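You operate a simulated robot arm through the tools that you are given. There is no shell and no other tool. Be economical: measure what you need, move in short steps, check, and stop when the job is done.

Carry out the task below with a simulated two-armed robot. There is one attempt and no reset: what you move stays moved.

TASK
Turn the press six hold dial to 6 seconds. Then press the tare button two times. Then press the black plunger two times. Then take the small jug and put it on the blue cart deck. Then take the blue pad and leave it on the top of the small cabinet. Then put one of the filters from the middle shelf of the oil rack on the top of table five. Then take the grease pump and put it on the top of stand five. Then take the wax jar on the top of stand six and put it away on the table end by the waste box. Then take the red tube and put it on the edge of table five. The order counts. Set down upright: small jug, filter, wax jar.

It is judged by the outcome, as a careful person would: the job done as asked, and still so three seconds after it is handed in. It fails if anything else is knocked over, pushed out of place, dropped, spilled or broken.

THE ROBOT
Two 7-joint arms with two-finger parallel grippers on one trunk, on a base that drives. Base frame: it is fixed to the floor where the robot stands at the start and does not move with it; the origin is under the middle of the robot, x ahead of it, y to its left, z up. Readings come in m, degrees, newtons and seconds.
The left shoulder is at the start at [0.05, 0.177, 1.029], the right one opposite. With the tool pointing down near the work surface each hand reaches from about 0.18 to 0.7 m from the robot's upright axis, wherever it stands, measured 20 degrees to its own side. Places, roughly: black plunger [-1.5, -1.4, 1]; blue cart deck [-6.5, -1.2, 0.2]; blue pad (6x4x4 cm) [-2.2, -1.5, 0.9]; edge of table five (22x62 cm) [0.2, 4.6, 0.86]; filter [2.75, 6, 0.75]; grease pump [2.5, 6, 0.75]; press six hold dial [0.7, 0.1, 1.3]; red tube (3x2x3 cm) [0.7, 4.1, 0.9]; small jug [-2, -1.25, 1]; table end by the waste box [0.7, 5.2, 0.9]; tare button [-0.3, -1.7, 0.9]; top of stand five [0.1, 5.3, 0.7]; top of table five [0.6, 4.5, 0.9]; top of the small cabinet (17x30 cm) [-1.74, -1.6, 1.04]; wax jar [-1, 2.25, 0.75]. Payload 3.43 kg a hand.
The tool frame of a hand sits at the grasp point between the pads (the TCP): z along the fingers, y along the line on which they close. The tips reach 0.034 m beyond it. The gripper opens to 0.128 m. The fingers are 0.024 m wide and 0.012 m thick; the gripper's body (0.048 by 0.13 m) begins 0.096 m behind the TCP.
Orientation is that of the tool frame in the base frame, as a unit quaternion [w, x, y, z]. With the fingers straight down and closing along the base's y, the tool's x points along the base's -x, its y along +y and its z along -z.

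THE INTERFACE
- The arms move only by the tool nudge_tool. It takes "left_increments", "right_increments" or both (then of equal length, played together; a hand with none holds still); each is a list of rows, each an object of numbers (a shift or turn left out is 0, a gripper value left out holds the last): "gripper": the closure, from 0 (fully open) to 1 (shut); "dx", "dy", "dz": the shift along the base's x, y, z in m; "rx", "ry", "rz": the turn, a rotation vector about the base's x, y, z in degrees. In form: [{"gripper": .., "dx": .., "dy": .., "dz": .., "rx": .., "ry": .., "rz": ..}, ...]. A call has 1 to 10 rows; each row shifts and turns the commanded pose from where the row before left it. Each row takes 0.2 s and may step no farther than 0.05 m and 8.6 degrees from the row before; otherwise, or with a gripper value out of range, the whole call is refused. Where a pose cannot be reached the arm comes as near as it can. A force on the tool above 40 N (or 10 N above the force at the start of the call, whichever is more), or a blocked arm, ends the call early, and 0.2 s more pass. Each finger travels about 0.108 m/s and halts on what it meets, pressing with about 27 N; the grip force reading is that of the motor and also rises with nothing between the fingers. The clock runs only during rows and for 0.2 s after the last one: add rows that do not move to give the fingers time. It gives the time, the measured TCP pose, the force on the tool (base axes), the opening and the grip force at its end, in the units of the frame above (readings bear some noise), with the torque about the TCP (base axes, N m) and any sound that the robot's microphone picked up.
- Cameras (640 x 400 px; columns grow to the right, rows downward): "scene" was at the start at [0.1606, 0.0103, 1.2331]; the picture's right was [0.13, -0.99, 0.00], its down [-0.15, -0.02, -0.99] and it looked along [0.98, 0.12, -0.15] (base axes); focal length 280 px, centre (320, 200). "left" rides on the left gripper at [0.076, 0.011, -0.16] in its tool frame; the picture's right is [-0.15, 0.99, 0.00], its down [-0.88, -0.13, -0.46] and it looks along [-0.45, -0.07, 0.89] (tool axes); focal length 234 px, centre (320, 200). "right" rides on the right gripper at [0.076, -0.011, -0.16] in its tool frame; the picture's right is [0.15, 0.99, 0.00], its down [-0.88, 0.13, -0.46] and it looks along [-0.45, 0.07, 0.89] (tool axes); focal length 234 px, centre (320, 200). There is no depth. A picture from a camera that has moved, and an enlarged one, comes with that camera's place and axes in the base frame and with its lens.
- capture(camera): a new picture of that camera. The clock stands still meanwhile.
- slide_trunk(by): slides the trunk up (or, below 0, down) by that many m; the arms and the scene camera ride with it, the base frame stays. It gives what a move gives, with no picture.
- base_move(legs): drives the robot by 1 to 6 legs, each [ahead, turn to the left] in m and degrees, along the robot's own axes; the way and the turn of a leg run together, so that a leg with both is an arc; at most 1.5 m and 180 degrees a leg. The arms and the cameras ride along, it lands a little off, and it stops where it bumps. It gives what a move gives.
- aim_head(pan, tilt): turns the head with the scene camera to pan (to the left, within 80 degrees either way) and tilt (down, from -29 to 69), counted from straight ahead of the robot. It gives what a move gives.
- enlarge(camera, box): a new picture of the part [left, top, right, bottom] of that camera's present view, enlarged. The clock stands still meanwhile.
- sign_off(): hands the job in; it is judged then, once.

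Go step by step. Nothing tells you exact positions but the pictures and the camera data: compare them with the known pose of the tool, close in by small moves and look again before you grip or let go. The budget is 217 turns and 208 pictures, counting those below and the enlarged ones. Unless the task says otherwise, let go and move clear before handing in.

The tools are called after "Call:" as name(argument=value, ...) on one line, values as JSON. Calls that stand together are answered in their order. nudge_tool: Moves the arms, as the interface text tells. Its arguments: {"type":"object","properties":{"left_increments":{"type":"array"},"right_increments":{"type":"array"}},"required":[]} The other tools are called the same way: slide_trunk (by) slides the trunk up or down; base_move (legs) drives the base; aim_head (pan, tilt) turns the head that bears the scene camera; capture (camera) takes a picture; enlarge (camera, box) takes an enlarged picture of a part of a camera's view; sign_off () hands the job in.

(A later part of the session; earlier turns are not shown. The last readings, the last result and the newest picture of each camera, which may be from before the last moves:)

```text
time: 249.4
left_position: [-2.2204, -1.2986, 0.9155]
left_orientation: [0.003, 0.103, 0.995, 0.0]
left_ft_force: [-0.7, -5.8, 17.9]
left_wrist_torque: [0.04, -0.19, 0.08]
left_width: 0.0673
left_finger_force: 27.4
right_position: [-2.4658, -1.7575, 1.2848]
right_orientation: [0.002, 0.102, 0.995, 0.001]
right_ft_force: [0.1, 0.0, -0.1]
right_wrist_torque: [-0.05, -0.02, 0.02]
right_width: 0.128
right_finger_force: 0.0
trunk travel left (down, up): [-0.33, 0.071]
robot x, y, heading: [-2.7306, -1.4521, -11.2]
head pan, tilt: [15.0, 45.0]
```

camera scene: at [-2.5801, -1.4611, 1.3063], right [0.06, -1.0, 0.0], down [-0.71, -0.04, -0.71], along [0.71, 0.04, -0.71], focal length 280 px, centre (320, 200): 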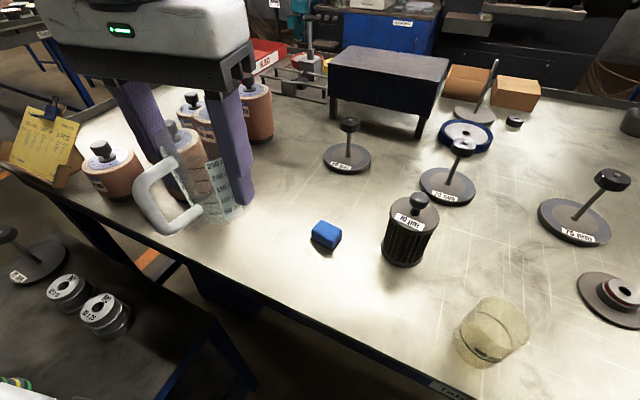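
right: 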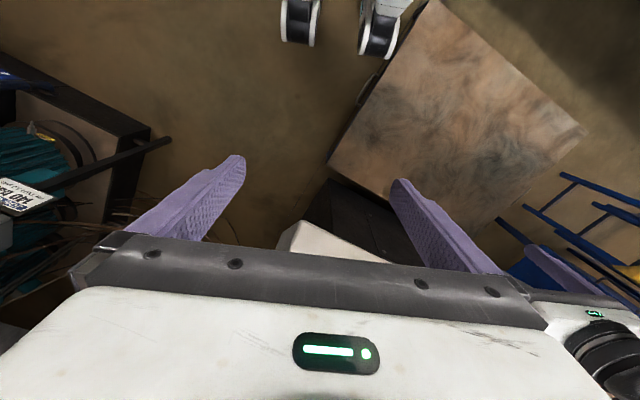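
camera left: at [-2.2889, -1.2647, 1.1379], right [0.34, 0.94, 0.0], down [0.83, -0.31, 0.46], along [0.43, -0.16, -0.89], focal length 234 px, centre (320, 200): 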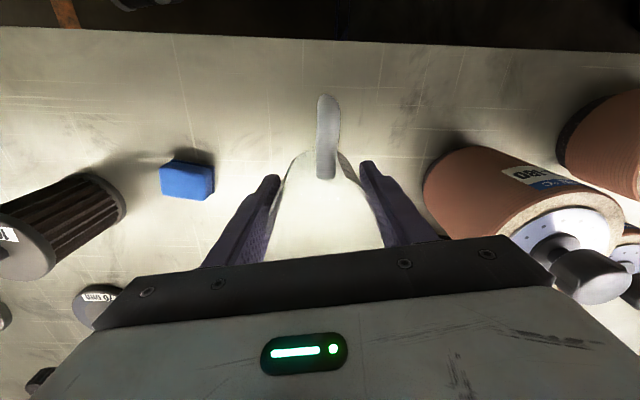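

Jug is on the table. I'll open slightly, tilt the hand 50° about the closing axis around the jug, and check.

Call:
nudge_tool(left_increments=[{"dz": 0.004}, {"gripper": 0.36}, {}, {"dz": 0.005}, {}])

Call:
nudge_tool(left_increments=[{"rx": -1.69, "ry": -8.13}, {"rx": -1.69, "ry": -8.13}, {"rx": -1.69, "ry": -8.13}, {"rx": -1.69, "ry": -8.13}, {}])

Call:
enlarge(camera="scene", box=[160, 120, 320, 240])

Call:
capture(camera="left")

```text
time: 250.6
left_position: [-2.2197, -1.2983, 0.9227]
left_orientation: [0.0, 0.102, 0.995, 0.0]
left_ft_force: [-0.1, -0.7, -0.6]
left_wrist_torque: [-0.02, -0.02, 0.0]
left_width: 0.0818
left_finger_force: 0.1
right_position: [-2.4639, -1.756, 1.2848]
right_orientation: [0.001, 0.104, 0.995, 0.0]
right_ft_force: [-0.3, 0.6, -1.0]
right_wrist_torque: [-0.01, -0.02, 0.0]
right_width: 0.1279
right_finger_force: 0.0
trunk travel left (down, up): [-0.33, 0.071]
robot x, y, heading: [-2.726, -1.4518, -11.6]
head pan, tilt: [15.0, 45.0]
```

```text
time: 251.8
left_position: [-2.2205, -1.2991, 0.9229]
left_orientation: [0.286, 0.098, 0.953, -0.03]
left_ft_force: [-0.4, 0.2, 0.6]
left_wrist_torque: [0.02, -0.02, 0.0]
left_width: 0.082
left_finger_force: 0.1
right_position: [-2.4643, -1.7564, 1.2844]
right_orientation: [0.0, 0.103, 0.995, 0.001]
right_ft_force: [0.7, 0.3, 0.0]
right_wrist_torque: [-0.02, -0.01, -0.02]
right_width: 0.1282
right_finger_force: 0.0
trunk travel left (down, up): [-0.33, 0.071]
robot x, y, heading: [-2.7296, -1.4482, -11.7]
head pan, tilt: [15.0, 45.0]
```

```text
3.33 times, centred on (240, 180) of scene
camera zoom: at [-2.5801, -1.4612, 1.3063], right [0.06, -1.0, 0.0], down [-0.71, -0.04, -0.71], along [0.71, 0.04, -0.71], focal length 932 px, centre (587, 267)
```

zoom: 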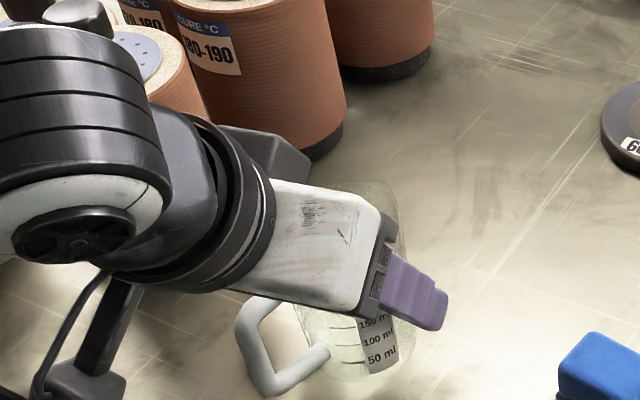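

```text
119 pictures are left
camera left: at [-2.3648, -1.2568, 1.013], right [0.32, 0.94, 0.08], down [0.45, -0.23, 0.86], along [0.83, -0.24, -0.5], focal length 234 px, centre (320, 200)
```

left: 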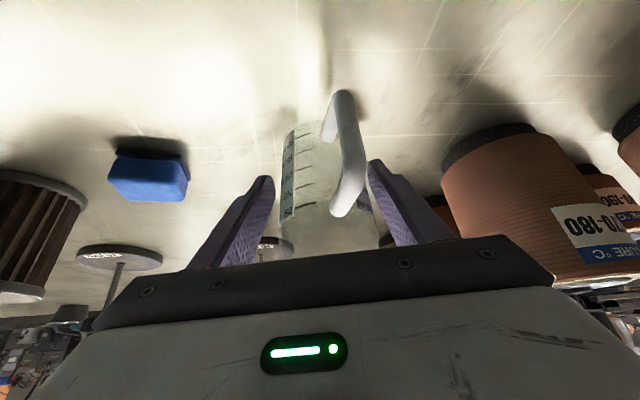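

Call:
nudge_tool(left_increments=[{"rx": -1.69, "ry": -8.13}, {"rx": -1.69, "ry": -8.13}, {}])

Call:
capture(camera="left")

Call:
enlarge(camera="scene", box=[120, 100, 320, 250])

```text
time: 252.6
left_position: [-2.2195, -1.2982, 0.9225]
left_orientation: [0.42, 0.093, 0.902, -0.044]
left_ft_force: [-0.4, 0.5, 0.2]
left_wrist_torque: [0.01, 0.0, 0.0]
left_width: 0.0817
left_finger_force: 0.0
right_position: [-2.4651, -1.7576, 1.2843]
right_orientation: [0.001, 0.103, 0.995, 0.002]
right_ft_force: [-0.2, 1.0, 0.6]
right_wrist_torque: [0.0, -0.03, -0.03]
right_width: 0.1281
right_finger_force: 0.0
trunk travel left (down, up): [-0.33, 0.071]
robot x, y, heading: [-2.7301, -1.449, -11.4]
head pan, tilt: [15.0, 45.0]
```

```text
118 pictures are left
camera left: at [-2.3843, -1.2524, 0.9662], right [0.29, 0.95, 0.11], down [0.19, -0.17, 0.97], along [0.94, -0.26, -0.23], focal length 234 px, centre (320, 200)
```

left: 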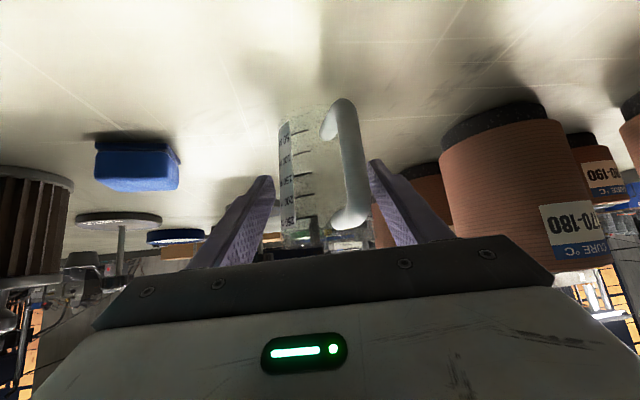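

```text
2.67 times, centred on (220, 175) of scene
camera zoom: at [-2.5801, -1.4611, 1.3063], right [0.06, -1.0, 0.0], down [-0.71, -0.04, -0.71], along [0.71, 0.04, -0.71], focal length 746 px, centre (587, 267)
```

zoom: 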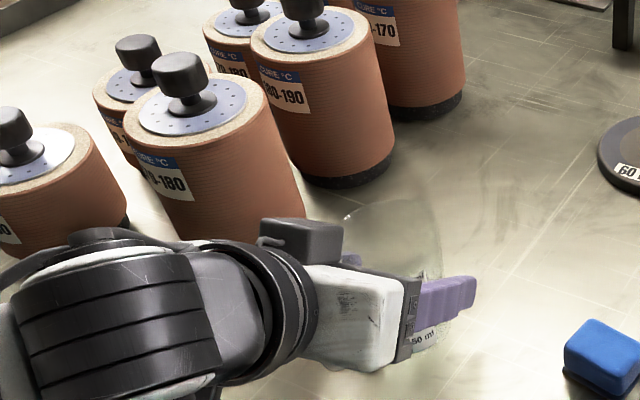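

The hand fits; the handle sits slightly off to one side, so I'll yaw the hand 15° to centre the handle between the fingers before closing.

Call:
nudge_tool(left_increments=[{"rz": -7.5}, {"rz": -7.5}, {}])

Call:
capture(camera="left")

```text
time: 253.4
left_position: [-2.2203, -1.2976, 0.9235]
left_orientation: [0.41, 0.211, 0.882, -0.099]
left_ft_force: [0.8, -0.2, -0.2]
left_wrist_torque: [0.0, 0.02, 0.0]
left_width: 0.0819
left_finger_force: 0.2
right_position: [-2.4641, -1.7565, 1.284]
right_orientation: [0.001, 0.102, 0.995, 0.0]
right_ft_force: [0.1, 0.2, 0.3]
right_wrist_torque: [0.02, 0.01, 0.0]
right_width: 0.1278
right_finger_force: 0.0
trunk travel left (down, up): [-0.33, 0.071]
robot x, y, heading: [-2.7283, -1.4507, -11.6]
head pan, tilt: [15.0, 45.0]
```

```text
116 pictures are left
camera left: at [-2.3665, -1.2107, 0.9668], right [0.53, 0.84, 0.11], down [0.14, -0.21, 0.97], along [0.84, -0.5, -0.23], focal length 234 px, centre (320, 200)
```

left: 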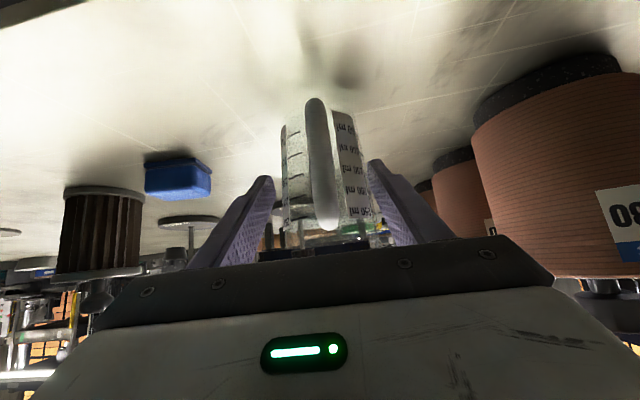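

Handle is centred. Closing and lifting.

Call:
nudge_tool(left_increments=[{"gripper": 0.8}, {}, {}, {}, {"dz": 0.01}, {"dz": 0.02}, {"dz": 0.04}, {"dz": 0.04}, {"dz": 0.04}, {}])

Call:
capture(camera="left")

Call:
capture(camera="scene")

```text
time: 255.6
left_position: [-2.2183, -1.3007, 1.0748]
left_orientation: [0.409, 0.211, 0.883, -0.098]
left_ft_force: [-0.6, 0.6, -1.1]
left_wrist_torque: [0.01, -0.01, 0.01]
left_width: 0.0686
left_finger_force: 27.2
right_position: [-2.4636, -1.7573, 1.2844]
right_orientation: [0.001, 0.103, 0.995, 0.001]
right_ft_force: [-0.2, 0.4, 0.2]
right_wrist_torque: [-0.02, 0.01, 0.0]
right_width: 0.1278
right_finger_force: 0.0
trunk travel left (down, up): [-0.33, 0.071]
robot x, y, heading: [-2.729, -1.4501, -11.6]
head pan, tilt: [15.0, 45.0]
```

```text
115 pictures are left
camera left: at [-2.3638, -1.2131, 1.1189], right [0.53, 0.84, 0.11], down [0.14, -0.21, 0.97], along [0.84, -0.5, -0.23], focal length 234 px, centre (320, 200)
```

left: 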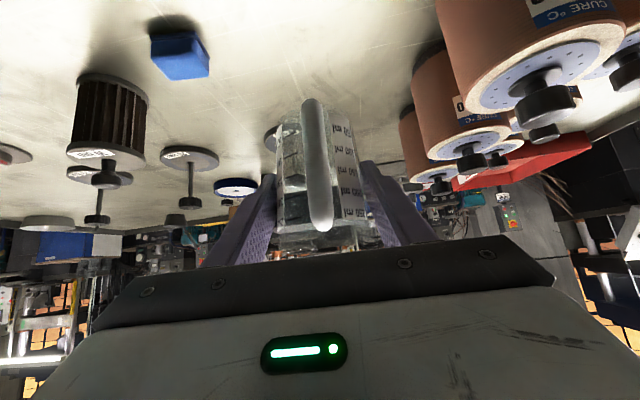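

```text
114 pictures are left
camera scene: at [-2.5801, -1.4609, 1.3063], right [0.06, -1.0, 0.0], down [-0.71, -0.04, -0.71], along [0.71, 0.04, -0.71], focal length 280 px, centre (320, 200)
```

scene: 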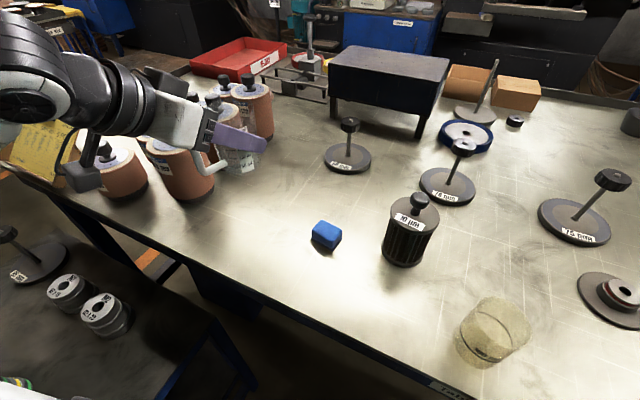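

Jug held upright with a tilted hand. Raise a bit more, draw back and drive to the cart again.

Call:
nudge_tool(left_increments=[{"dz": 0.045}, {"dz": 0.045}, {"dz": 0.03}, {"dx": -0.04, "dy": -0.01}, {"dx": -0.04, "dy": -0.01}, {"dx": -0.03, "dy": -0.01}, {}])

Call:
base_move(legs=[[-0.55, 0], [0, -163], [1.35, 0], [0.7, 0], [0, -29]])

Call:
aim_head(pan=0, tilt=38)

Call:
capture(camera="scene")

```text
time: 257.2
left_position: [-2.3283, -1.3276, 1.1922]
left_orientation: [0.41, 0.21, 0.882, -0.097]
left_ft_force: [0.8, 0.1, -0.9]
left_wrist_torque: [0.05, -0.02, -0.03]
left_width: 0.0683
left_finger_force: 27.0
right_position: [-2.4641, -1.7573, 1.2846]
right_orientation: [0.001, 0.103, 0.995, 0.0]
right_ft_force: [0.0, 0.9, 0.1]
right_wrist_torque: [-0.01, 0.01, 0.02]
right_width: 0.1281
right_finger_force: 0.1
trunk travel left (down, up): [-0.33, 0.071]
robot x, y, heading: [-2.7327, -1.4548, -11.5]
head pan, tilt: [15.0, 45.0]
```

```text
time: 278.1
left_position: [-5.6685, -1.6877, 1.1934]
left_orientation: [-0.129, 0.862, -0.279, -0.402]
left_ft_force: [0.1, 0.4, -1.5]
left_wrist_torque: [0.0, -0.03, 0.05]
left_width: 0.068
left_finger_force: 26.7
right_position: [-5.4676, -1.2874, 1.2849]
right_orientation: [0.0, 0.984, -0.18, -0.002]
right_ft_force: [-1.1, -0.7, -0.5]
right_wrist_torque: [-0.04, 0.02, 0.02]
right_width: 0.1279
right_finger_force: 0.1
trunk travel left (down, up): [-0.33, 0.071]
robot x, y, heading: [-5.2525, -1.6295, 159.5]
head pan, tilt: [15.0, 45.0]
```

```text
time: 278.9
left_position: [-5.6686, -1.6878, 1.1929]
left_orientation: [-0.13, 0.863, -0.278, -0.402]
left_ft_force: [0.8, -0.4, -1.9]
left_wrist_torque: [0.02, 0.01, -0.02]
left_width: 0.0683
left_finger_force: 26.9
right_position: [-5.4668, -1.2859, 1.2854]
right_orientation: [0.0, 0.984, -0.18, -0.001]
right_ft_force: [0.7, -0.2, -0.1]
right_wrist_torque: [-0.03, 0.02, -0.03]
right_width: 0.1283
right_finger_force: 0.0
trunk travel left (down, up): [-0.33, 0.071]
robot x, y, heading: [-5.2523, -1.6316, 159.5]
head pan, tilt: [0.0, 38.0]
```

```text
113 pictures are left
camera scene: at [-5.4018, -1.5764, 1.3165], right [0.35, 0.94, 0.0], down [0.58, -0.22, -0.79], along [-0.74, 0.28, -0.62], focal length 280 px, centre (320, 200)
```

scene: 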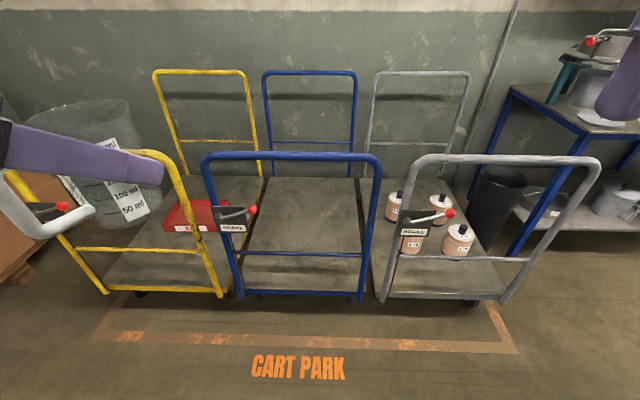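

I'll lower the trunk and bring the jug low in front (z≈0.30), then drive it in under the crossbar.

Call:
slide_trunk(by=-0.33)

Call:
nudge_tool(left_increments=[{"dx": -0.023, "dy": 0.0245, "rz": 7}, {"dx": -0.023, "dy": 0.0245, "rz": 7}, {"dx": -0.023, "dy": 0.0245}, {"dx": -0.023, "dy": 0.0245}, {"dx": -0.023, "dy": 0.0245}, {"dx": -0.022, "dy": 0.0245}, {"dz": -0.045}, {"dz": -0.045}, {"dz": -0.045}, {"dz": -0.045}])

Call:
nudge_tool(left_increments=[{"dz": -0.045}, {"dz": -0.045}, {"dz": -0.045}, {"dz": -0.045}, {"dz": -0.045}, {"dz": -0.045}, {"dz": -0.045}, {"dz": -0.045}, {}])

Call:
aim_head(pan=10, tilt=35)

Call:
capture(camera="scene")

Call:
capture(camera="left")

```text
time: 282.1
left_position: [-5.6687, -1.6878, 0.863]
left_orientation: [-0.13, 0.863, -0.278, -0.402]
left_ft_force: [-0.5, 0.2, -0.4]
left_wrist_torque: [0.03, 0.0, -0.04]
left_width: 0.0682
left_finger_force: 26.7
right_position: [-5.4668, -1.2864, 0.9548]
right_orientation: [0.0, 0.984, -0.18, -0.001]
right_ft_force: [0.6, 0.0, -0.1]
right_wrist_torque: [-0.01, 0.01, 0.01]
right_width: 0.1279
right_finger_force: 0.1
trunk travel left (down, up): [0.0, 0.401]
robot x, y, heading: [-5.2518, -1.6291, 159.4]
head pan, tilt: [0.0, 38.0]
```

```text
time: 284.3
left_position: [-5.8059, -1.5412, 0.6805]
left_orientation: [-0.08, 0.89, -0.171, -0.414]
left_ft_force: [0.2, -0.5, -1.2]
left_wrist_torque: [0.0, -0.02, 0.0]
left_width: 0.0681
left_finger_force: 26.7
right_position: [-5.4673, -1.2856, 0.9558]
right_orientation: [0.001, 0.983, -0.181, 0.0]
right_ft_force: [0.9, 0.1, 0.1]
right_wrist_torque: [-0.01, -0.01, 0.0]
right_width: 0.1278
right_finger_force: 0.0
trunk travel left (down, up): [0.0, 0.401]
robot x, y, heading: [-5.2502, -1.6295, 159.6]
head pan, tilt: [0.0, 38.0]
```

```text
time: 286.5
left_position: [-5.8438, -1.5891, 0.3303]
left_orientation: [-0.041, 0.882, -0.172, -0.436]
left_ft_force: [0.0, -1.6, -0.9]
left_wrist_torque: [0.01, 0.01, 0.01]
left_width: 0.068
left_finger_force: 27.1
right_position: [-5.4663, -1.2864, 0.9512]
right_orientation: [0.001, 0.984, -0.18, -0.001]
right_ft_force: [-0.3, 0.1, -0.1]
right_wrist_torque: [0.0, 0.03, 0.02]
right_width: 0.1279
right_finger_force: 0.1
trunk travel left (down, up): [0.0, 0.401]
robot x, y, heading: [-5.2547, -1.6345, 159.8]
head pan, tilt: [0.0, 38.0]
stopped in row 9 (left hand): the arm was blocked; the commanded pose is now the measured one
```

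```text
time: 287.2
left_position: [-5.8429, -1.5874, 0.3318]
left_orientation: [-0.04, 0.882, -0.171, -0.436]
left_ft_force: [-0.3, -0.5, -1.6]
left_wrist_torque: [-0.02, 0.02, 0.02]
left_width: 0.0683
left_finger_force: 26.9
right_position: [-5.4686, -1.287, 0.9545]
right_orientation: [0.0, 0.984, -0.181, 0.0]
right_ft_force: [0.4, -0.2, 0.9]
right_wrist_torque: [-0.01, -0.01, -0.03]
right_width: 0.1281
right_finger_force: 0.0
trunk travel left (down, up): [0.0, 0.401]
robot x, y, heading: [-5.2545, -1.6295, 159.5]
head pan, tilt: [10.0, 35.0]
```

```text
112 pictures are left
camera scene: at [-5.4083, -1.5911, 0.9907], right [0.18, 0.98, 0.0], down [0.56, -0.1, -0.82], along [-0.8, 0.15, -0.57], focal length 280 px, centre (320, 200)
```

scene: 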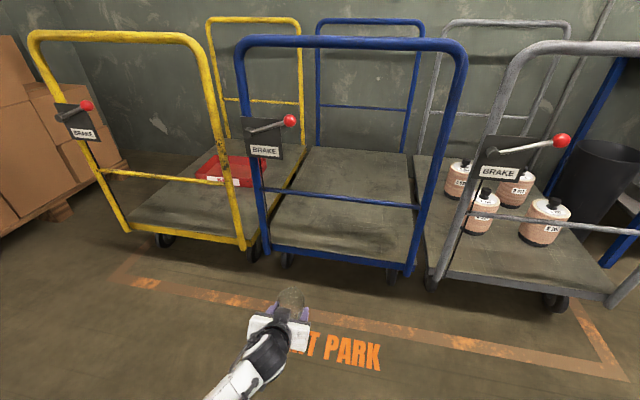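

```text
111 pictures are left
camera left: at [-5.6828, -1.6541, 0.3704], right [-0.42, -0.89, 0.19], down [-0.11, 0.26, 0.96], along [-0.9, 0.38, -0.2], focal length 234 px, centre (320, 200)
```

left: 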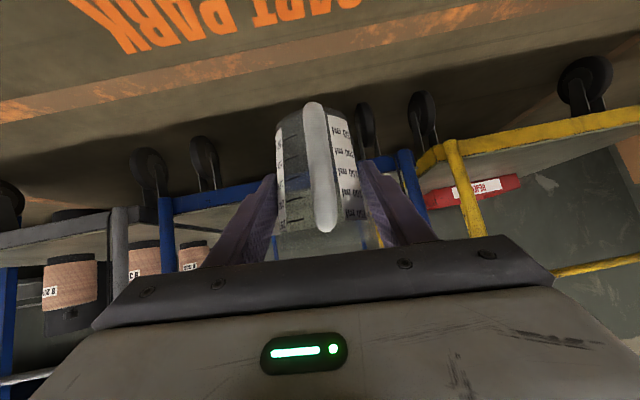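

The arm got blocked (likely forearm against the base) and twisted a few degrees. I'll move up/forward slightly and restore the jug's upright orientation.

Call:
nudge_tool(left_increments=[{"dx": -0.02, "dy": 0.012, "dz": 0.03}, {"dx": -0.02, "dy": 0.012, "dz": 0.01, "rx": 1.75, "ry": -1.8}, {"dx": -0.01, "dy": 0.006, "rx": 1.75, "ry": -1.8}, {}])

Call:
aim_head(pan=10, tilt=60)

Call:
capture(camera="scene")

Call:
capture(camera="right")

```text
time: 288.2
left_position: [-5.8979, -1.5646, 0.3755]
left_orientation: [-0.071, 0.893, -0.157, -0.417]
left_ft_force: [0.0, -1.0, -0.5]
left_wrist_torque: [0.03, -0.01, 0.0]
left_width: 0.0681
left_finger_force: 27.2
right_position: [-5.4671, -1.2876, 0.9548]
right_orientation: [-0.001, 0.984, -0.181, -0.001]
right_ft_force: [-0.4, -0.6, -0.3]
right_wrist_torque: [-0.02, -0.01, 0.0]
right_width: 0.1278
right_finger_force: 0.0
trunk travel left (down, up): [0.0, 0.401]
robot x, y, heading: [-5.2534, -1.6326, 159.4]
head pan, tilt: [10.0, 35.0]
```

```text
time: 289.1
left_position: [-5.8968, -1.5631, 0.3739]
left_orientation: [-0.07, 0.893, -0.157, -0.417]
left_ft_force: [-0.6, -0.2, -1.5]
left_wrist_torque: [-0.01, 0.06, -0.01]
left_width: 0.0679
left_finger_force: 27.0
right_position: [-5.4677, -1.2876, 0.9545]
right_orientation: [-0.001, 0.984, -0.18, -0.001]
right_ft_force: [-0.7, 0.3, 0.4]
right_wrist_torque: [0.02, 0.0, 0.03]
right_width: 0.1279
right_finger_force: 0.0
trunk travel left (down, up): [0.0, 0.401]
robot x, y, heading: [-5.2529, -1.6323, 159.4]
head pan, tilt: [10.0, 60.0]
```

```text
110 pictures are left
camera scene: at [-5.3871, -1.5955, 0.957], right [0.18, 0.98, 0.0], down [0.85, -0.16, -0.5], along [-0.49, 0.09, -0.87], focal length 280 px, centre (320, 200)
```

scene: 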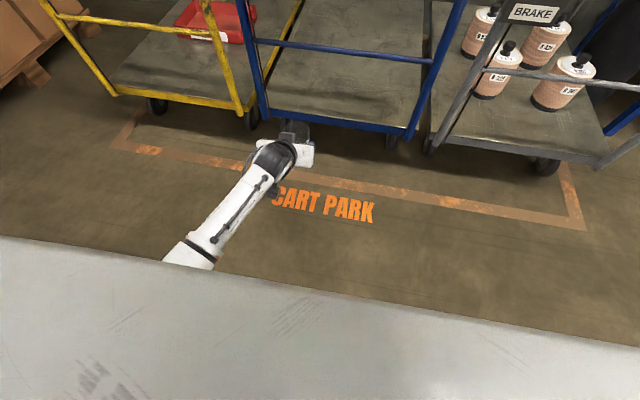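

```text
109 pictures are left
camera right: at [-5.3921, -1.3039, 1.1136], right [-0.21, -0.98, 0.0], down [-0.87, 0.19, 0.46], along [-0.45, 0.1, -0.89], focal length 234 px, centre (320, 200)
```

right: 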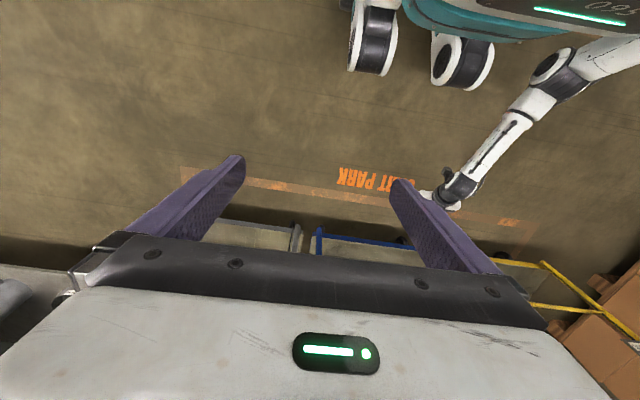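

Now the arm is more extended (0.63 m ahead). I'll test lowering here in free space to the height needed for the deck.

Call:
nudge_tool(left_increments=[{"dz": -0.03}, {"dz": -0.03}, {"dz": -0.03}, {"dz": -0.02}, {}])

Call:
capture(camera="right")

```text
time: 290.2
left_position: [-5.924, -1.6561, 0.2465]
left_orientation: [-0.003, 0.893, -0.164, -0.419]
left_ft_force: [0.1, 0.0, -1.3]
left_wrist_torque: [-0.04, 0.02, 0.02]
left_width: 0.0678
left_finger_force: 27.6
right_position: [-5.4677, -1.2867, 0.9523]
right_orientation: [0.0, 0.984, -0.181, 0.0]
right_ft_force: [-0.1, 0.4, 1.3]
right_wrist_torque: [0.03, 0.01, 0.01]
right_width: 0.128
right_finger_force: 0.1
trunk travel left (down, up): [0.0, 0.401]
robot x, y, heading: [-5.2527, -1.6332, 159.6]
head pan, tilt: [10.0, 60.0]
stopped in row 5 (left hand): the arm was blocked; the commanded pose is now the measured one
```

```text
108 pictures are left
camera right: at [-5.3925, -1.3031, 1.1112], right [-0.22, -0.98, 0.0], down [-0.87, 0.19, 0.46], along [-0.45, 0.1, -0.89], focal length 234 px, centre (320, 200)
```

right: 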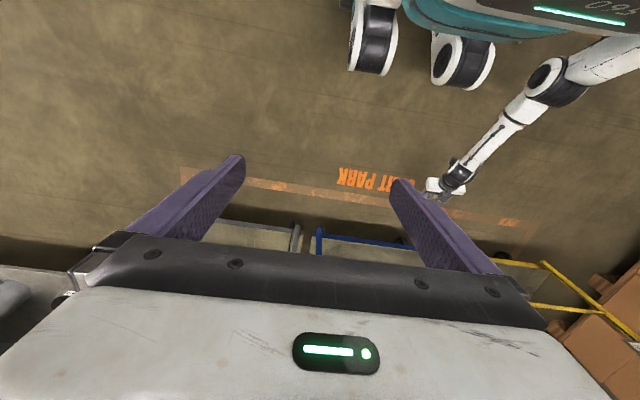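

The arm touches its own base when the shoulder is that low. I'll raise the trunk 0.12 m, restore orientation, and retry lower with a bit more elbow room.

Call:
slide_trunk(by=0.12)

Call:
nudge_tool(left_increments=[{"dx": 0.03, "dy": 0.005, "dz": 0.02, "rx": 7.46, "ry": -1.43}, {"dx": 0.03, "dy": 0.01, "rz": -5}, {"dx": 0.036, "dy": 0.009, "rz": -5}, {"dz": -0.03}, {"dz": -0.03}, {"dz": -0.03}, {"dz": -0.02}, {}])

Call:
capture(camera="right")

Call:
capture(camera="left")

```text
time: 291.7
left_position: [-5.9243, -1.6533, 0.3693]
left_orientation: [-0.005, 0.893, -0.164, -0.419]
left_ft_force: [-0.3, 0.2, -0.5]
left_wrist_torque: [0.01, 0.01, -0.02]
left_width: 0.0679
left_finger_force: 26.7
right_position: [-5.4678, -1.2869, 1.0743]
right_orientation: [0.001, 0.984, -0.18, -0.001]
right_ft_force: [0.0, -0.2, 0.6]
right_wrist_torque: [-0.02, -0.02, 0.0]
right_width: 0.1279
right_finger_force: 0.1
trunk travel left (down, up): [-0.12, 0.281]
robot x, y, heading: [-5.254, -1.631, 159.5]
head pan, tilt: [10.0, 60.0]
```

```text
time: 293.5
left_position: [-5.8283, -1.6296, 0.279]
left_orientation: [-0.101, 0.881, -0.214, -0.411]
left_ft_force: [0.0, 0.1, -1.3]
left_wrist_torque: [-0.02, 0.0, 0.0]
left_width: 0.0681
left_finger_force: 27.2
right_position: [-5.4672, -1.286, 1.075]
right_orientation: [0.0, 0.983, -0.181, 0.0]
right_ft_force: [-0.3, -0.4, 0.9]
right_wrist_torque: [0.0, -0.01, 0.0]
right_width: 0.1282
right_finger_force: 0.1
trunk travel left (down, up): [-0.12, 0.281]
robot x, y, heading: [-5.2551, -1.6274, 159.5]
head pan, tilt: [10.0, 60.0]
```

```text
107 pictures are left
camera right: at [-5.3915, -1.3027, 1.2329], right [-0.21, -0.98, 0.0], down [-0.87, 0.19, 0.46], along [-0.45, 0.1, -0.89], focal length 234 px, centre (320, 200)
```

right: 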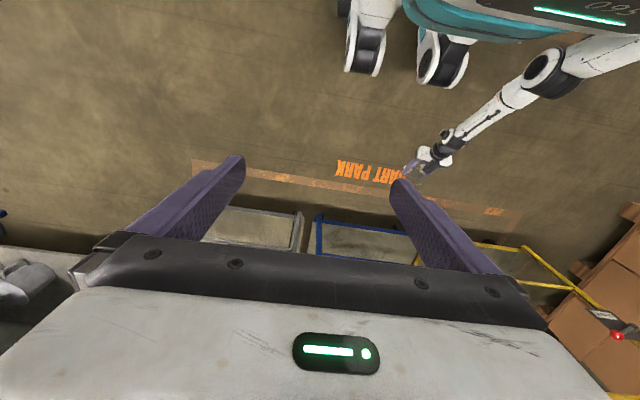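

```text
106 pictures are left
camera left: at [-5.6798, -1.718, 0.3227], right [-0.54, -0.84, 0.11], down [-0.13, 0.21, 0.97], along [-0.83, 0.51, -0.23], focal length 234 px, centre (320, 200)
```

left: 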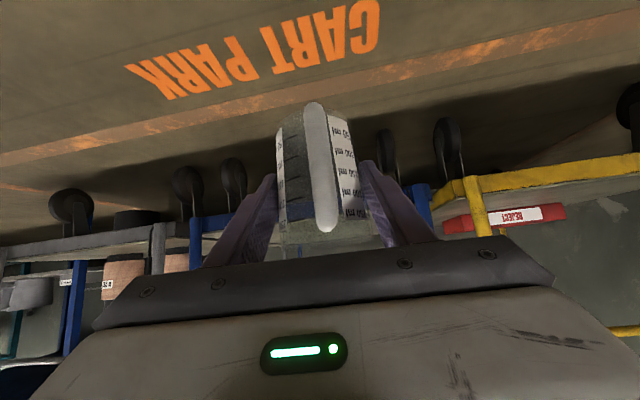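

No blocking now and the jug is upright. I'll raise slightly to z≈0.295 and drive most of the way toward the cart.

Call:
nudge_tool(left_increments=[{"dz": 0.016}, {}])

Call:
base_move(legs=[[0, -5], [0.24, 0]])

Call:
aim_head(pan=12, tilt=50)

Call:
capture(camera="scene")

Call:
capture(camera="left")

```text
time: 294.1
left_position: [-5.8269, -1.6289, 0.2956]
left_orientation: [-0.102, 0.881, -0.215, -0.41]
left_ft_force: [0.1, 0.6, -1.2]
left_wrist_torque: [0.0, -0.06, 0.04]
left_width: 0.0681
left_finger_force: 27.0
right_position: [-5.4672, -1.2871, 1.0751]
right_orientation: [0.0, 0.984, -0.181, -0.001]
right_ft_force: [-0.9, -0.6, 0.1]
right_wrist_torque: [-0.04, 0.01, 0.01]
right_width: 0.128
right_finger_force: 0.1
trunk travel left (down, up): [-0.12, 0.281]
robot x, y, heading: [-5.252, -1.6316, 159.5]
head pan, tilt: [10.0, 60.0]
```

```text
time: 296.4
left_position: [-6.0421, -1.4758, 0.2944]
left_orientation: [-0.119, 0.87, -0.252, -0.406]
left_ft_force: [0.2, 0.2, -0.5]
left_wrist_torque: [0.02, 0.03, -0.02]
left_width: 0.068
left_finger_force: 27.2
right_position: [-5.6548, -1.1649, 1.0756]
right_orientation: [0.0, 0.975, -0.222, 0.0]
right_ft_force: [-0.5, 0.6, 0.3]
right_wrist_torque: [-0.02, 0.02, -0.03]
right_width: 0.1281
right_finger_force: 0.0
trunk travel left (down, up): [-0.12, 0.281]
robot x, y, heading: [-5.4694, -1.5257, 154.3]
head pan, tilt: [10.0, 60.0]
```

```text
time: 297.1
left_position: [-6.0413, -1.4743, 0.2949]
left_orientation: [-0.119, 0.871, -0.251, -0.405]
left_ft_force: [-0.1, -0.8, 0.0]
left_wrist_torque: [-0.01, 0.01, -0.05]
left_width: 0.0679
left_finger_force: 27.1
right_position: [-5.6543, -1.165, 1.075]
right_orientation: [0.0, 0.975, -0.222, -0.001]
right_ft_force: [-0.1, 0.0, 0.1]
right_wrist_torque: [-0.01, 0.01, -0.05]
right_width: 0.1281
right_finger_force: 0.0
trunk travel left (down, up): [-0.12, 0.281]
robot x, y, heading: [-5.4687, -1.5261, 154.6]
head pan, tilt: [12.0, 50.0]
```

```text
105 pictures are left
camera scene: at [-5.6107, -1.4797, 1.0893], right [0.23, 0.97, 0.0], down [0.75, -0.18, -0.64], along [-0.62, 0.15, -0.77], focal length 280 px, centre (320, 200)
```

scene: 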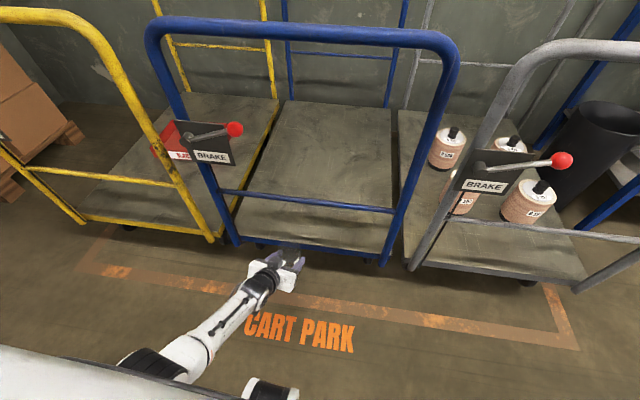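

```text
104 pictures are left
camera left: at [-5.9023, -1.5775, 0.3383], right [-0.61, -0.79, 0.11], down [-0.12, 0.22, 0.97], along [-0.79, 0.58, -0.23], focal length 234 px, centre (320, 200)
```

left: 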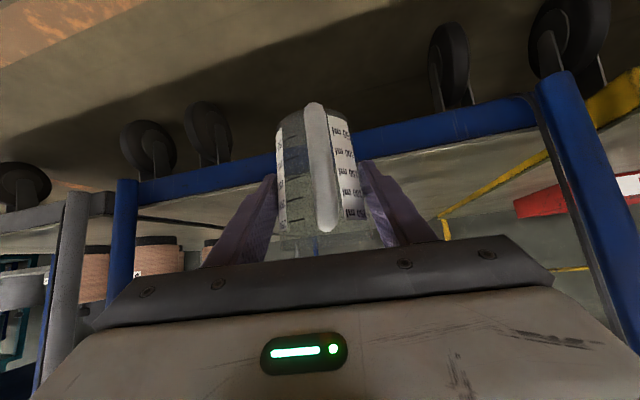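

Jug bottom is just above the deck lip, crossbar well above. Driving in 0.21 m.

Call:
base_move(legs=[[0.21, 0]])

Call:
capture(camera="scene")

Call:
capture(camera="left")

```text
time: 298.5
left_position: [-6.1658, -1.4179, 0.2932]
left_orientation: [-0.118, 0.871, -0.251, -0.404]
left_ft_force: [2.8, -0.9, 3.7]
left_wrist_torque: [-0.11, -0.19, 0.02]
left_width: 0.066
left_finger_force: 27.2
right_position: [-5.7814, -1.1062, 1.0736]
right_orientation: [0.002, 0.975, -0.222, -0.002]
right_ft_force: [0.1, -0.1, 0.3]
right_wrist_torque: [0.05, -0.01, 0.02]
right_width: 0.1281
right_finger_force: 0.0
trunk travel left (down, up): [-0.12, 0.281]
robot x, y, heading: [-5.5937, -1.4641, 154.4]
head pan, tilt: [12.0, 50.0]
stopped in leg 1: the force on the tool passed its limit at 74 N (the readings are from after the stop); the commanded pose is now the measured one
```

```text
103 pictures are left
camera scene: at [-5.7363, -1.4201, 1.0891], right [0.23, 0.97, 0.0], down [0.74, -0.18, -0.64], along [-0.63, 0.15, -0.77], focal length 280 px, centre (320, 200)
```

scene: 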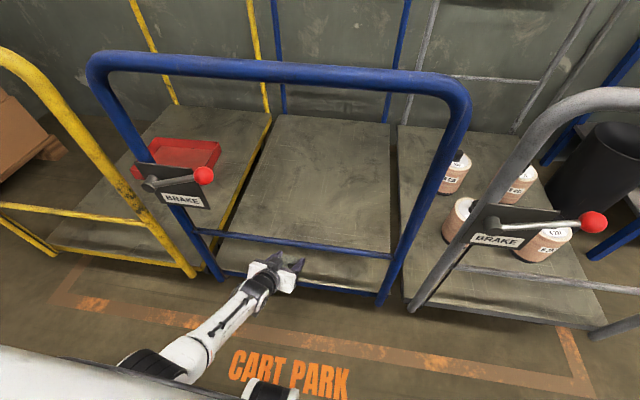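

```text
102 pictures are left
camera left: at [-6.0266, -1.5187, 0.3375], right [-0.61, -0.79, 0.11], down [-0.12, 0.23, 0.97], along [-0.79, 0.57, -0.23], focal length 234 px, centre (320, 200)
```

left: 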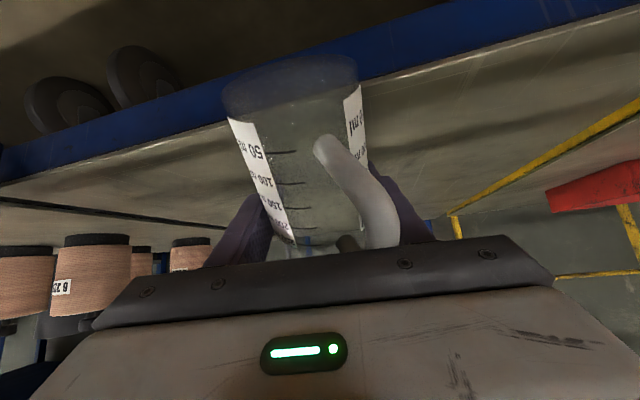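

The jug caught the deck lip and pivoted in the grip (still held). I'll back straight out first and inspect the jug and the cart.

Call:
base_move(legs=[[-0.35, 0]])

Call:
capture(camera="left")

Call:
capture(camera="scene")

```text
time: 300.7
left_position: [-5.8508, -1.5642, 0.2925]
left_orientation: [-0.12, 0.871, -0.254, -0.403]
left_ft_force: [0.4, 1.0, -1.2]
left_wrist_torque: [0.04, 0.07, 0.02]
left_width: 0.0657
left_finger_force: 27.5
right_position: [-5.4644, -1.2552, 1.0756]
right_orientation: [0.001, 0.974, -0.226, 0.0]
right_ft_force: [-0.1, -0.6, 0.4]
right_wrist_torque: [0.01, 0.0, 0.0]
right_width: 0.1278
right_finger_force: 0.1
trunk travel left (down, up): [-0.12, 0.281]
robot x, y, heading: [-5.2817, -1.6181, 154.4]
head pan, tilt: [12.0, 50.0]
```

```text
101 pictures are left
camera left: at [-5.7129, -1.6662, 0.3377], right [-0.61, -0.78, 0.11], down [-0.12, 0.23, 0.97], along [-0.78, 0.58, -0.23], focal length 234 px, centre (320, 200)
```

left: 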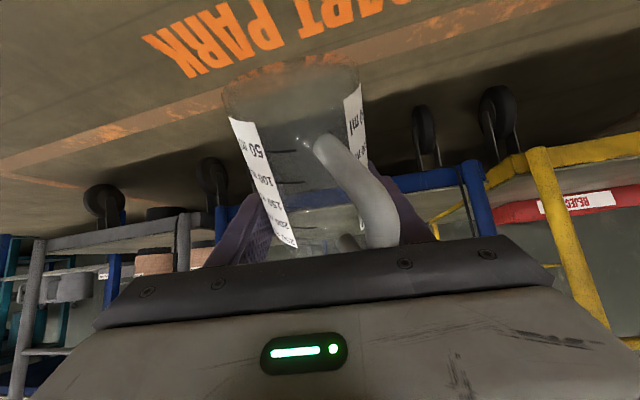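

```text
100 pictures are left
camera scene: at [-5.4223, -1.5694, 1.0894], right [0.24, 0.97, 0.0], down [0.74, -0.18, -0.64], along [-0.62, 0.15, -0.77], focal length 280 px, centre (320, 200)
```

scene: 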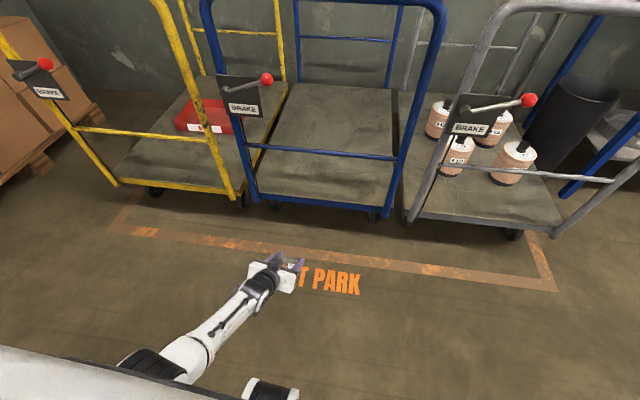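

I'll raise the trunk and arm for a good look at how the jug sits in the grip.

Call:
slide_trunk(by=0.2)

Call:
nudge_tool(left_increments=[{"dz": 0.045}, {"dz": 0.045}, {"dz": 0.045}, {"dz": 0.045}, {"dz": 0.045}, {"dz": 0.045}, {"dz": 0.045}, {"dz": 0.045}, {"dz": 0.045}, {"dz": 0.045}])

Call:
aim_head(pan=15, tilt=40)

Call:
capture(camera="scene")

Call:
capture(camera="left")

```text
time: 302.9
left_position: [-5.8527, -1.5644, 0.4939]
left_orientation: [-0.12, 0.871, -0.254, -0.403]
left_ft_force: [0.3, -0.5, -0.1]
left_wrist_torque: [0.04, 0.06, 0.02]
left_width: 0.0659
left_finger_force: 27.2
right_position: [-5.465, -1.2547, 1.2746]
right_orientation: [0.001, 0.974, -0.226, 0.0]
right_ft_force: [0.1, -0.1, 0.2]
right_wrist_torque: [-0.02, 0.01, 0.02]
right_width: 0.1279
right_finger_force: 0.0
trunk travel left (down, up): [-0.32, 0.081]
robot x, y, heading: [-5.2848, -1.619, 154.1]
head pan, tilt: [12.0, 50.0]
```

```text
time: 305.1
left_position: [-5.8501, -1.564, 0.9445]
left_orientation: [-0.12, 0.871, -0.255, -0.403]
left_ft_force: [-0.2, 0.1, -1.2]
left_wrist_torque: [0.04, 0.01, 0.02]
left_width: 0.0657
left_finger_force: 26.6
right_position: [-5.4639, -1.2541, 1.2747]
right_orientation: [0.001, 0.974, -0.226, -0.001]
right_ft_force: [0.8, 0.4, -0.2]
right_wrist_torque: [0.01, -0.01, -0.03]
right_width: 0.128
right_finger_force: 0.1
trunk travel left (down, up): [-0.32, 0.081]
robot x, y, heading: [-5.2821, -1.6141, 154.1]
head pan, tilt: [12.0, 50.0]
```

```text
time: 305.8
left_position: [-5.8506, -1.5633, 0.9439]
left_orientation: [-0.119, 0.871, -0.254, -0.403]
left_ft_force: [-0.6, 0.4, -0.6]
left_wrist_torque: [0.01, 0.0, 0.0]
left_width: 0.0657
left_finger_force: 27.2
right_position: [-5.465, -1.2548, 1.2759]
right_orientation: [0.001, 0.974, -0.226, 0.0]
right_ft_force: [0.7, 0.1, -0.1]
right_wrist_torque: [0.01, 0.0, 0.0]
right_width: 0.1279
right_finger_force: 0.1
trunk travel left (down, up): [-0.32, 0.081]
robot x, y, heading: [-5.2844, -1.6166, 154.1]
head pan, tilt: [15.0, 40.0]
```

```text
99 pictures are left
camera scene: at [-5.431, -1.5718, 1.3035], right [0.19, 0.98, 0.0], down [0.63, -0.12, -0.77], along [-0.75, 0.14, -0.64], focal length 280 px, centre (320, 200)
```

scene: 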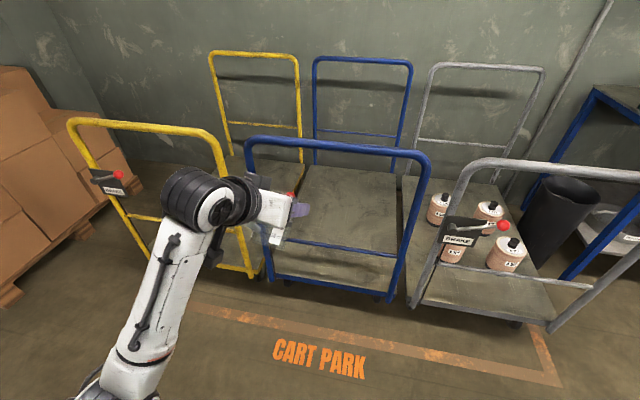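

```text
98 pictures are left
camera left: at [-5.711, -1.6653, 0.9882], right [-0.61, -0.78, 0.11], down [-0.12, 0.23, 0.97], along [-0.78, 0.58, -0.23], focal length 234 px, centre (320, 200)
```

left: 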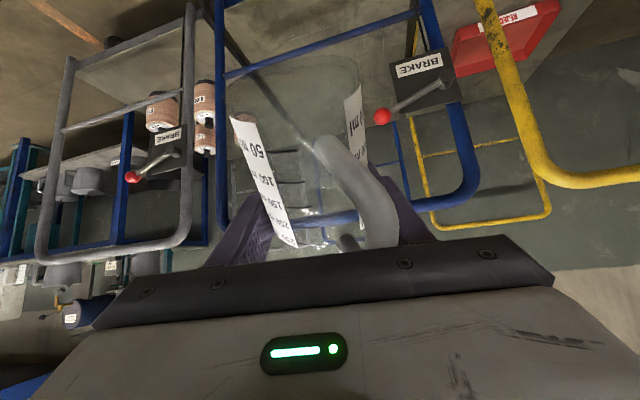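

The jug now lies nearly horizontal in the grip. I'll rotate the hand to point slightly upward so the jug is nearly upright, then use the table edge to square it up and regrip.

Call:
nudge_tool(left_increments=[{"rx": 4.47, "ry": 6.99}, {"rx": 4.47, "ry": 6.99}, {"rx": 4.47, "ry": 6.99}, {"rx": 4.47, "ry": 6.99}, {"rx": 4.47, "ry": 6.99}, {"rx": 4.47, "ry": 6.99}, {"dz": 0.04}, {"dz": 0.04}, {}])

Call:
capture(camera="scene")

Call:
capture(camera="left")

```text
time: 307.8
left_position: [-5.851, -1.5654, 1.0238]
left_orientation: [0.216, -0.62, 0.182, 0.732]
left_ft_force: [0.0, 0.5, -0.6]
left_wrist_torque: [0.04, -0.01, 0.0]
left_width: 0.0657
left_finger_force: 27.0
right_position: [-5.4649, -1.2548, 1.2745]
right_orientation: [0.001, 0.974, -0.226, 0.0]
right_ft_force: [0.3, -0.2, 0.3]
right_wrist_torque: [-0.01, 0.02, -0.01]
right_width: 0.128
right_finger_force: 0.2
trunk travel left (down, up): [-0.32, 0.081]
robot x, y, heading: [-5.2831, -1.6126, 154.3]
head pan, tilt: [15.0, 40.0]
```

```text
97 pictures are left
camera scene: at [-5.431, -1.5718, 1.3035], right [0.19, 0.98, 0.0], down [0.63, -0.12, -0.77], along [-0.75, 0.14, -0.64], focal length 280 px, centre (320, 200)
```

scene: 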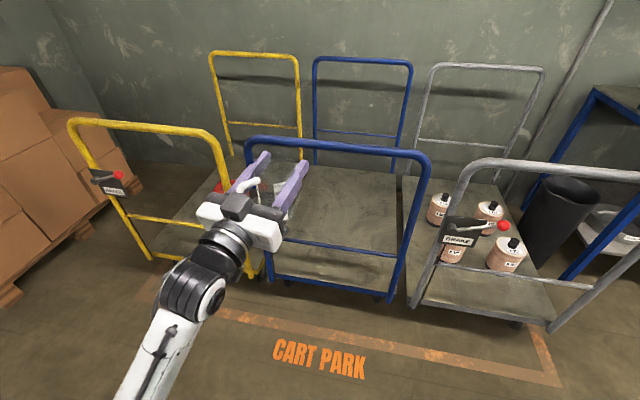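

```text
96 pictures are left
camera left: at [-5.7338, -1.6531, 0.9216], right [-0.51, -0.85, 0.14], down [0.57, -0.21, 0.79], along [-0.64, 0.49, 0.59], focal length 234 px, centre (320, 200)
```

left: 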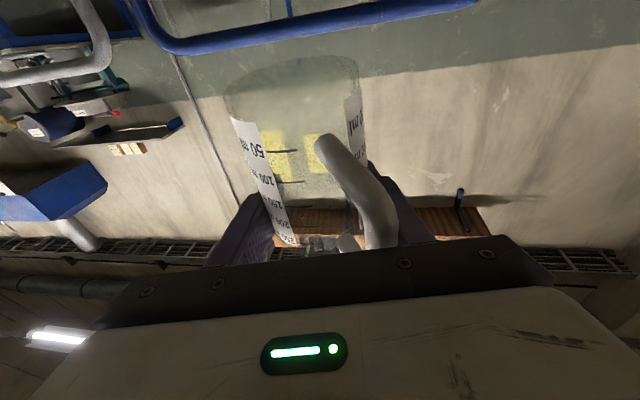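

Call:
enlarge(camera="scene", box=[190, 130, 330, 270])

```text
2.86 times, centred on (260, 200) of scene
camera zoom: at [-5.431, -1.5718, 1.3035], right [0.19, 0.98, 0.0], down [0.63, -0.12, -0.77], along [-0.75, 0.14, -0.64], focal length 799 px, centre (491, 200)
```

zoom: 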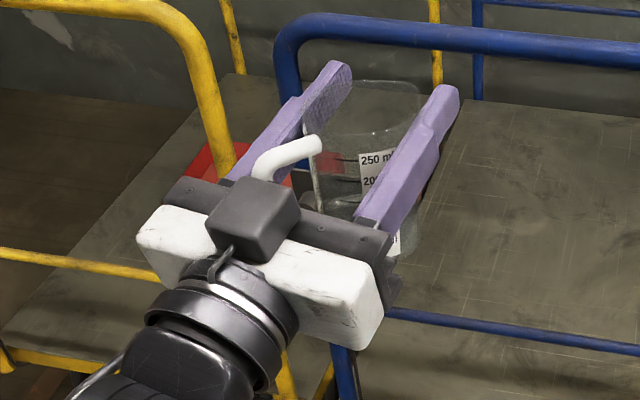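

The jug is nearly upright in this pose. I'll raise a little and drive back to table seven, stopping a bit short of the edge.

Call:
nudge_tool(left_increments=[{"dz": 0.04}, {"dz": 0.03}, {}])

Call:
base_move(legs=[[0, -146.7], [1.4, 0], [0.65, 0], [0, -19], [0.4, 0]])

Call:
capture(camera="scene")

Call:
capture(camera="right")

```text
time: 308.6
left_position: [-5.8512, -1.5672, 1.0939]
left_orientation: [0.216, -0.619, 0.182, 0.733]
left_ft_force: [-0.5, 0.4, -1.4]
left_wrist_torque: [0.03, 0.04, 0.0]
left_width: 0.0657
left_finger_force: 26.8
right_position: [-5.4629, -1.2544, 1.275]
right_orientation: [0.0, 0.974, -0.225, 0.0]
right_ft_force: [0.1, 0.1, 1.1]
right_wrist_torque: [0.0, 0.02, 0.0]
right_width: 0.128
right_finger_force: 0.0
trunk travel left (down, up): [-0.32, 0.081]
robot x, y, heading: [-5.2827, -1.6184, 154.1]
head pan, tilt: [15.0, 40.0]
```

```text
time: 328.1
left_position: [-2.2729, -1.2035, 1.093]
left_orientation: [0.756, 0.089, 0.64, -0.107]
left_ft_force: [1.2, -0.2, -1.3]
left_wrist_torque: [-0.03, -0.02, 0.02]
left_width: 0.0657
left_finger_force: 26.5
right_position: [-2.5536, -1.6139, 1.2733]
right_orientation: [-0.001, 0.082, 0.997, 0.001]
right_ft_force: [-0.7, -0.3, -0.1]
right_wrist_torque: [0.0, 0.02, -0.04]
right_width: 0.1281
right_finger_force: 0.1
trunk travel left (down, up): [-0.32, 0.081]
robot x, y, heading: [-2.8337, -1.3228, -9.2]
head pan, tilt: [15.0, 40.0]
```

```text
94 pictures are left
camera scene: at [-2.679, -1.3227, 1.3035], right [0.1, -0.99, 0.0], down [-0.64, -0.07, -0.77], along [0.76, 0.08, -0.64], focal length 280 px, centre (320, 200)
```

scene: 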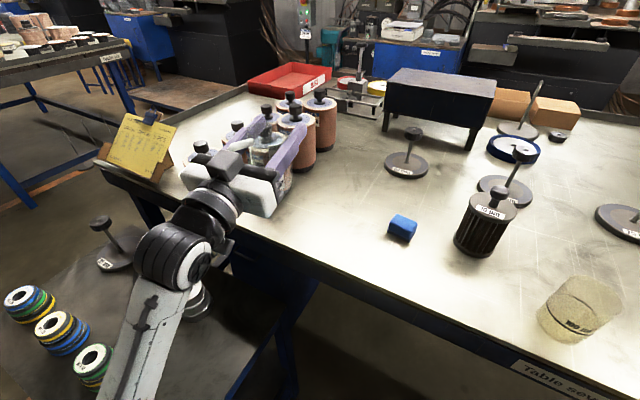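

```text
93 pictures are left
camera right: at [-2.6292, -1.6124, 1.4327], right [0.02, 1.0, 0.0], down [0.89, -0.01, 0.46], along [0.46, -0.01, -0.89], focal length 234 px, centre (320, 200)
```

right: 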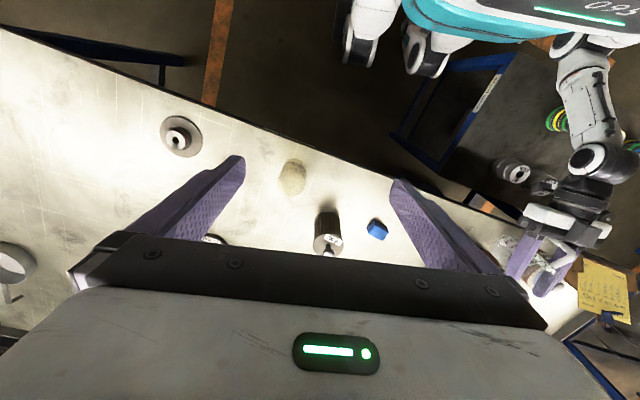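

I'll shift the jug over a clear spot near the edge and lower to z≈1.0, then look.

Call:
nudge_tool(left_increments=[{"dx": 0.006, "dy": -0.025}, {"dx": 0.006, "dy": -0.025}, {"dx": 0.006, "dy": -0.025}, {"dx": 0.005, "dy": -0.025}, {"dz": -0.03}, {"dz": -0.03}, {"dz": -0.02}, {}])

Call:
enlarge(camera="scene", box=[160, 80, 440, 280])

Call:
capture(camera="left")

```text
time: 329.9
left_position: [-2.2395, -1.2813, 1.0138]
left_orientation: [0.766, 0.132, 0.626, -0.062]
left_ft_force: [-0.9, -0.1, -0.3]
left_wrist_torque: [-0.01, -0.05, -0.01]
left_width: 0.0659
left_finger_force: 27.5
right_position: [-2.5529, -1.6132, 1.2751]
right_orientation: [0.0, 0.08, 0.997, 0.001]
right_ft_force: [0.6, -0.7, -1.0]
right_wrist_torque: [0.01, 0.0, -0.04]
right_width: 0.1278
right_finger_force: 0.0
trunk travel left (down, up): [-0.32, 0.081]
robot x, y, heading: [-2.8308, -1.3164, -9.0]
head pan, tilt: [15.0, 40.0]
```

```text
2.00 times, centred on (300, 180) of scene
camera zoom: at [-2.6794, -1.3227, 1.3035], right [0.1, -0.99, 0.0], down [-0.64, -0.07, -0.77], along [0.76, 0.08, -0.64], focal length 559 px, centre (360, 240)
```

zoom: 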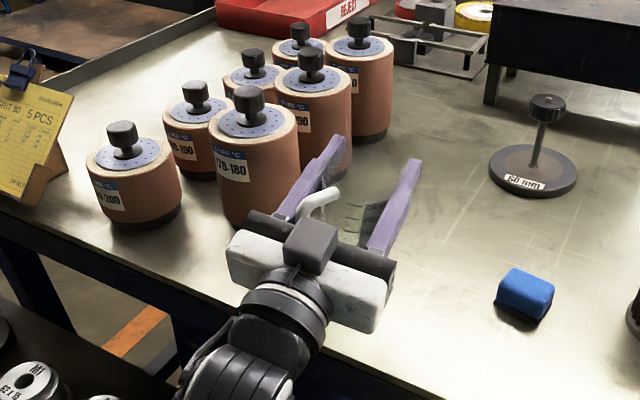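

```text
91 pictures are left
camera left: at [-2.3711, -1.2199, 0.9108], right [0.23, 0.94, 0.27], down [-0.65, -0.06, 0.76], along [0.73, -0.34, 0.59], focal length 234 px, centre (320, 200)
```

left: 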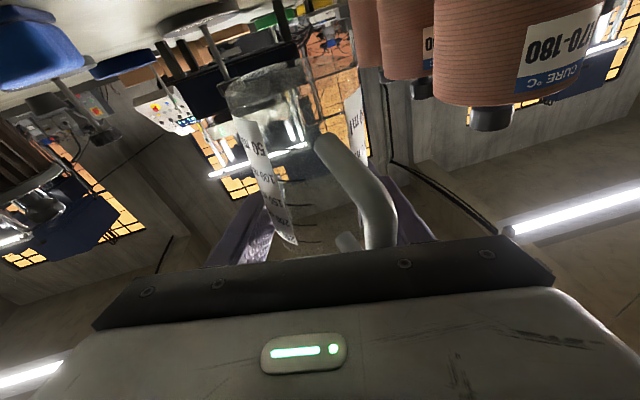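

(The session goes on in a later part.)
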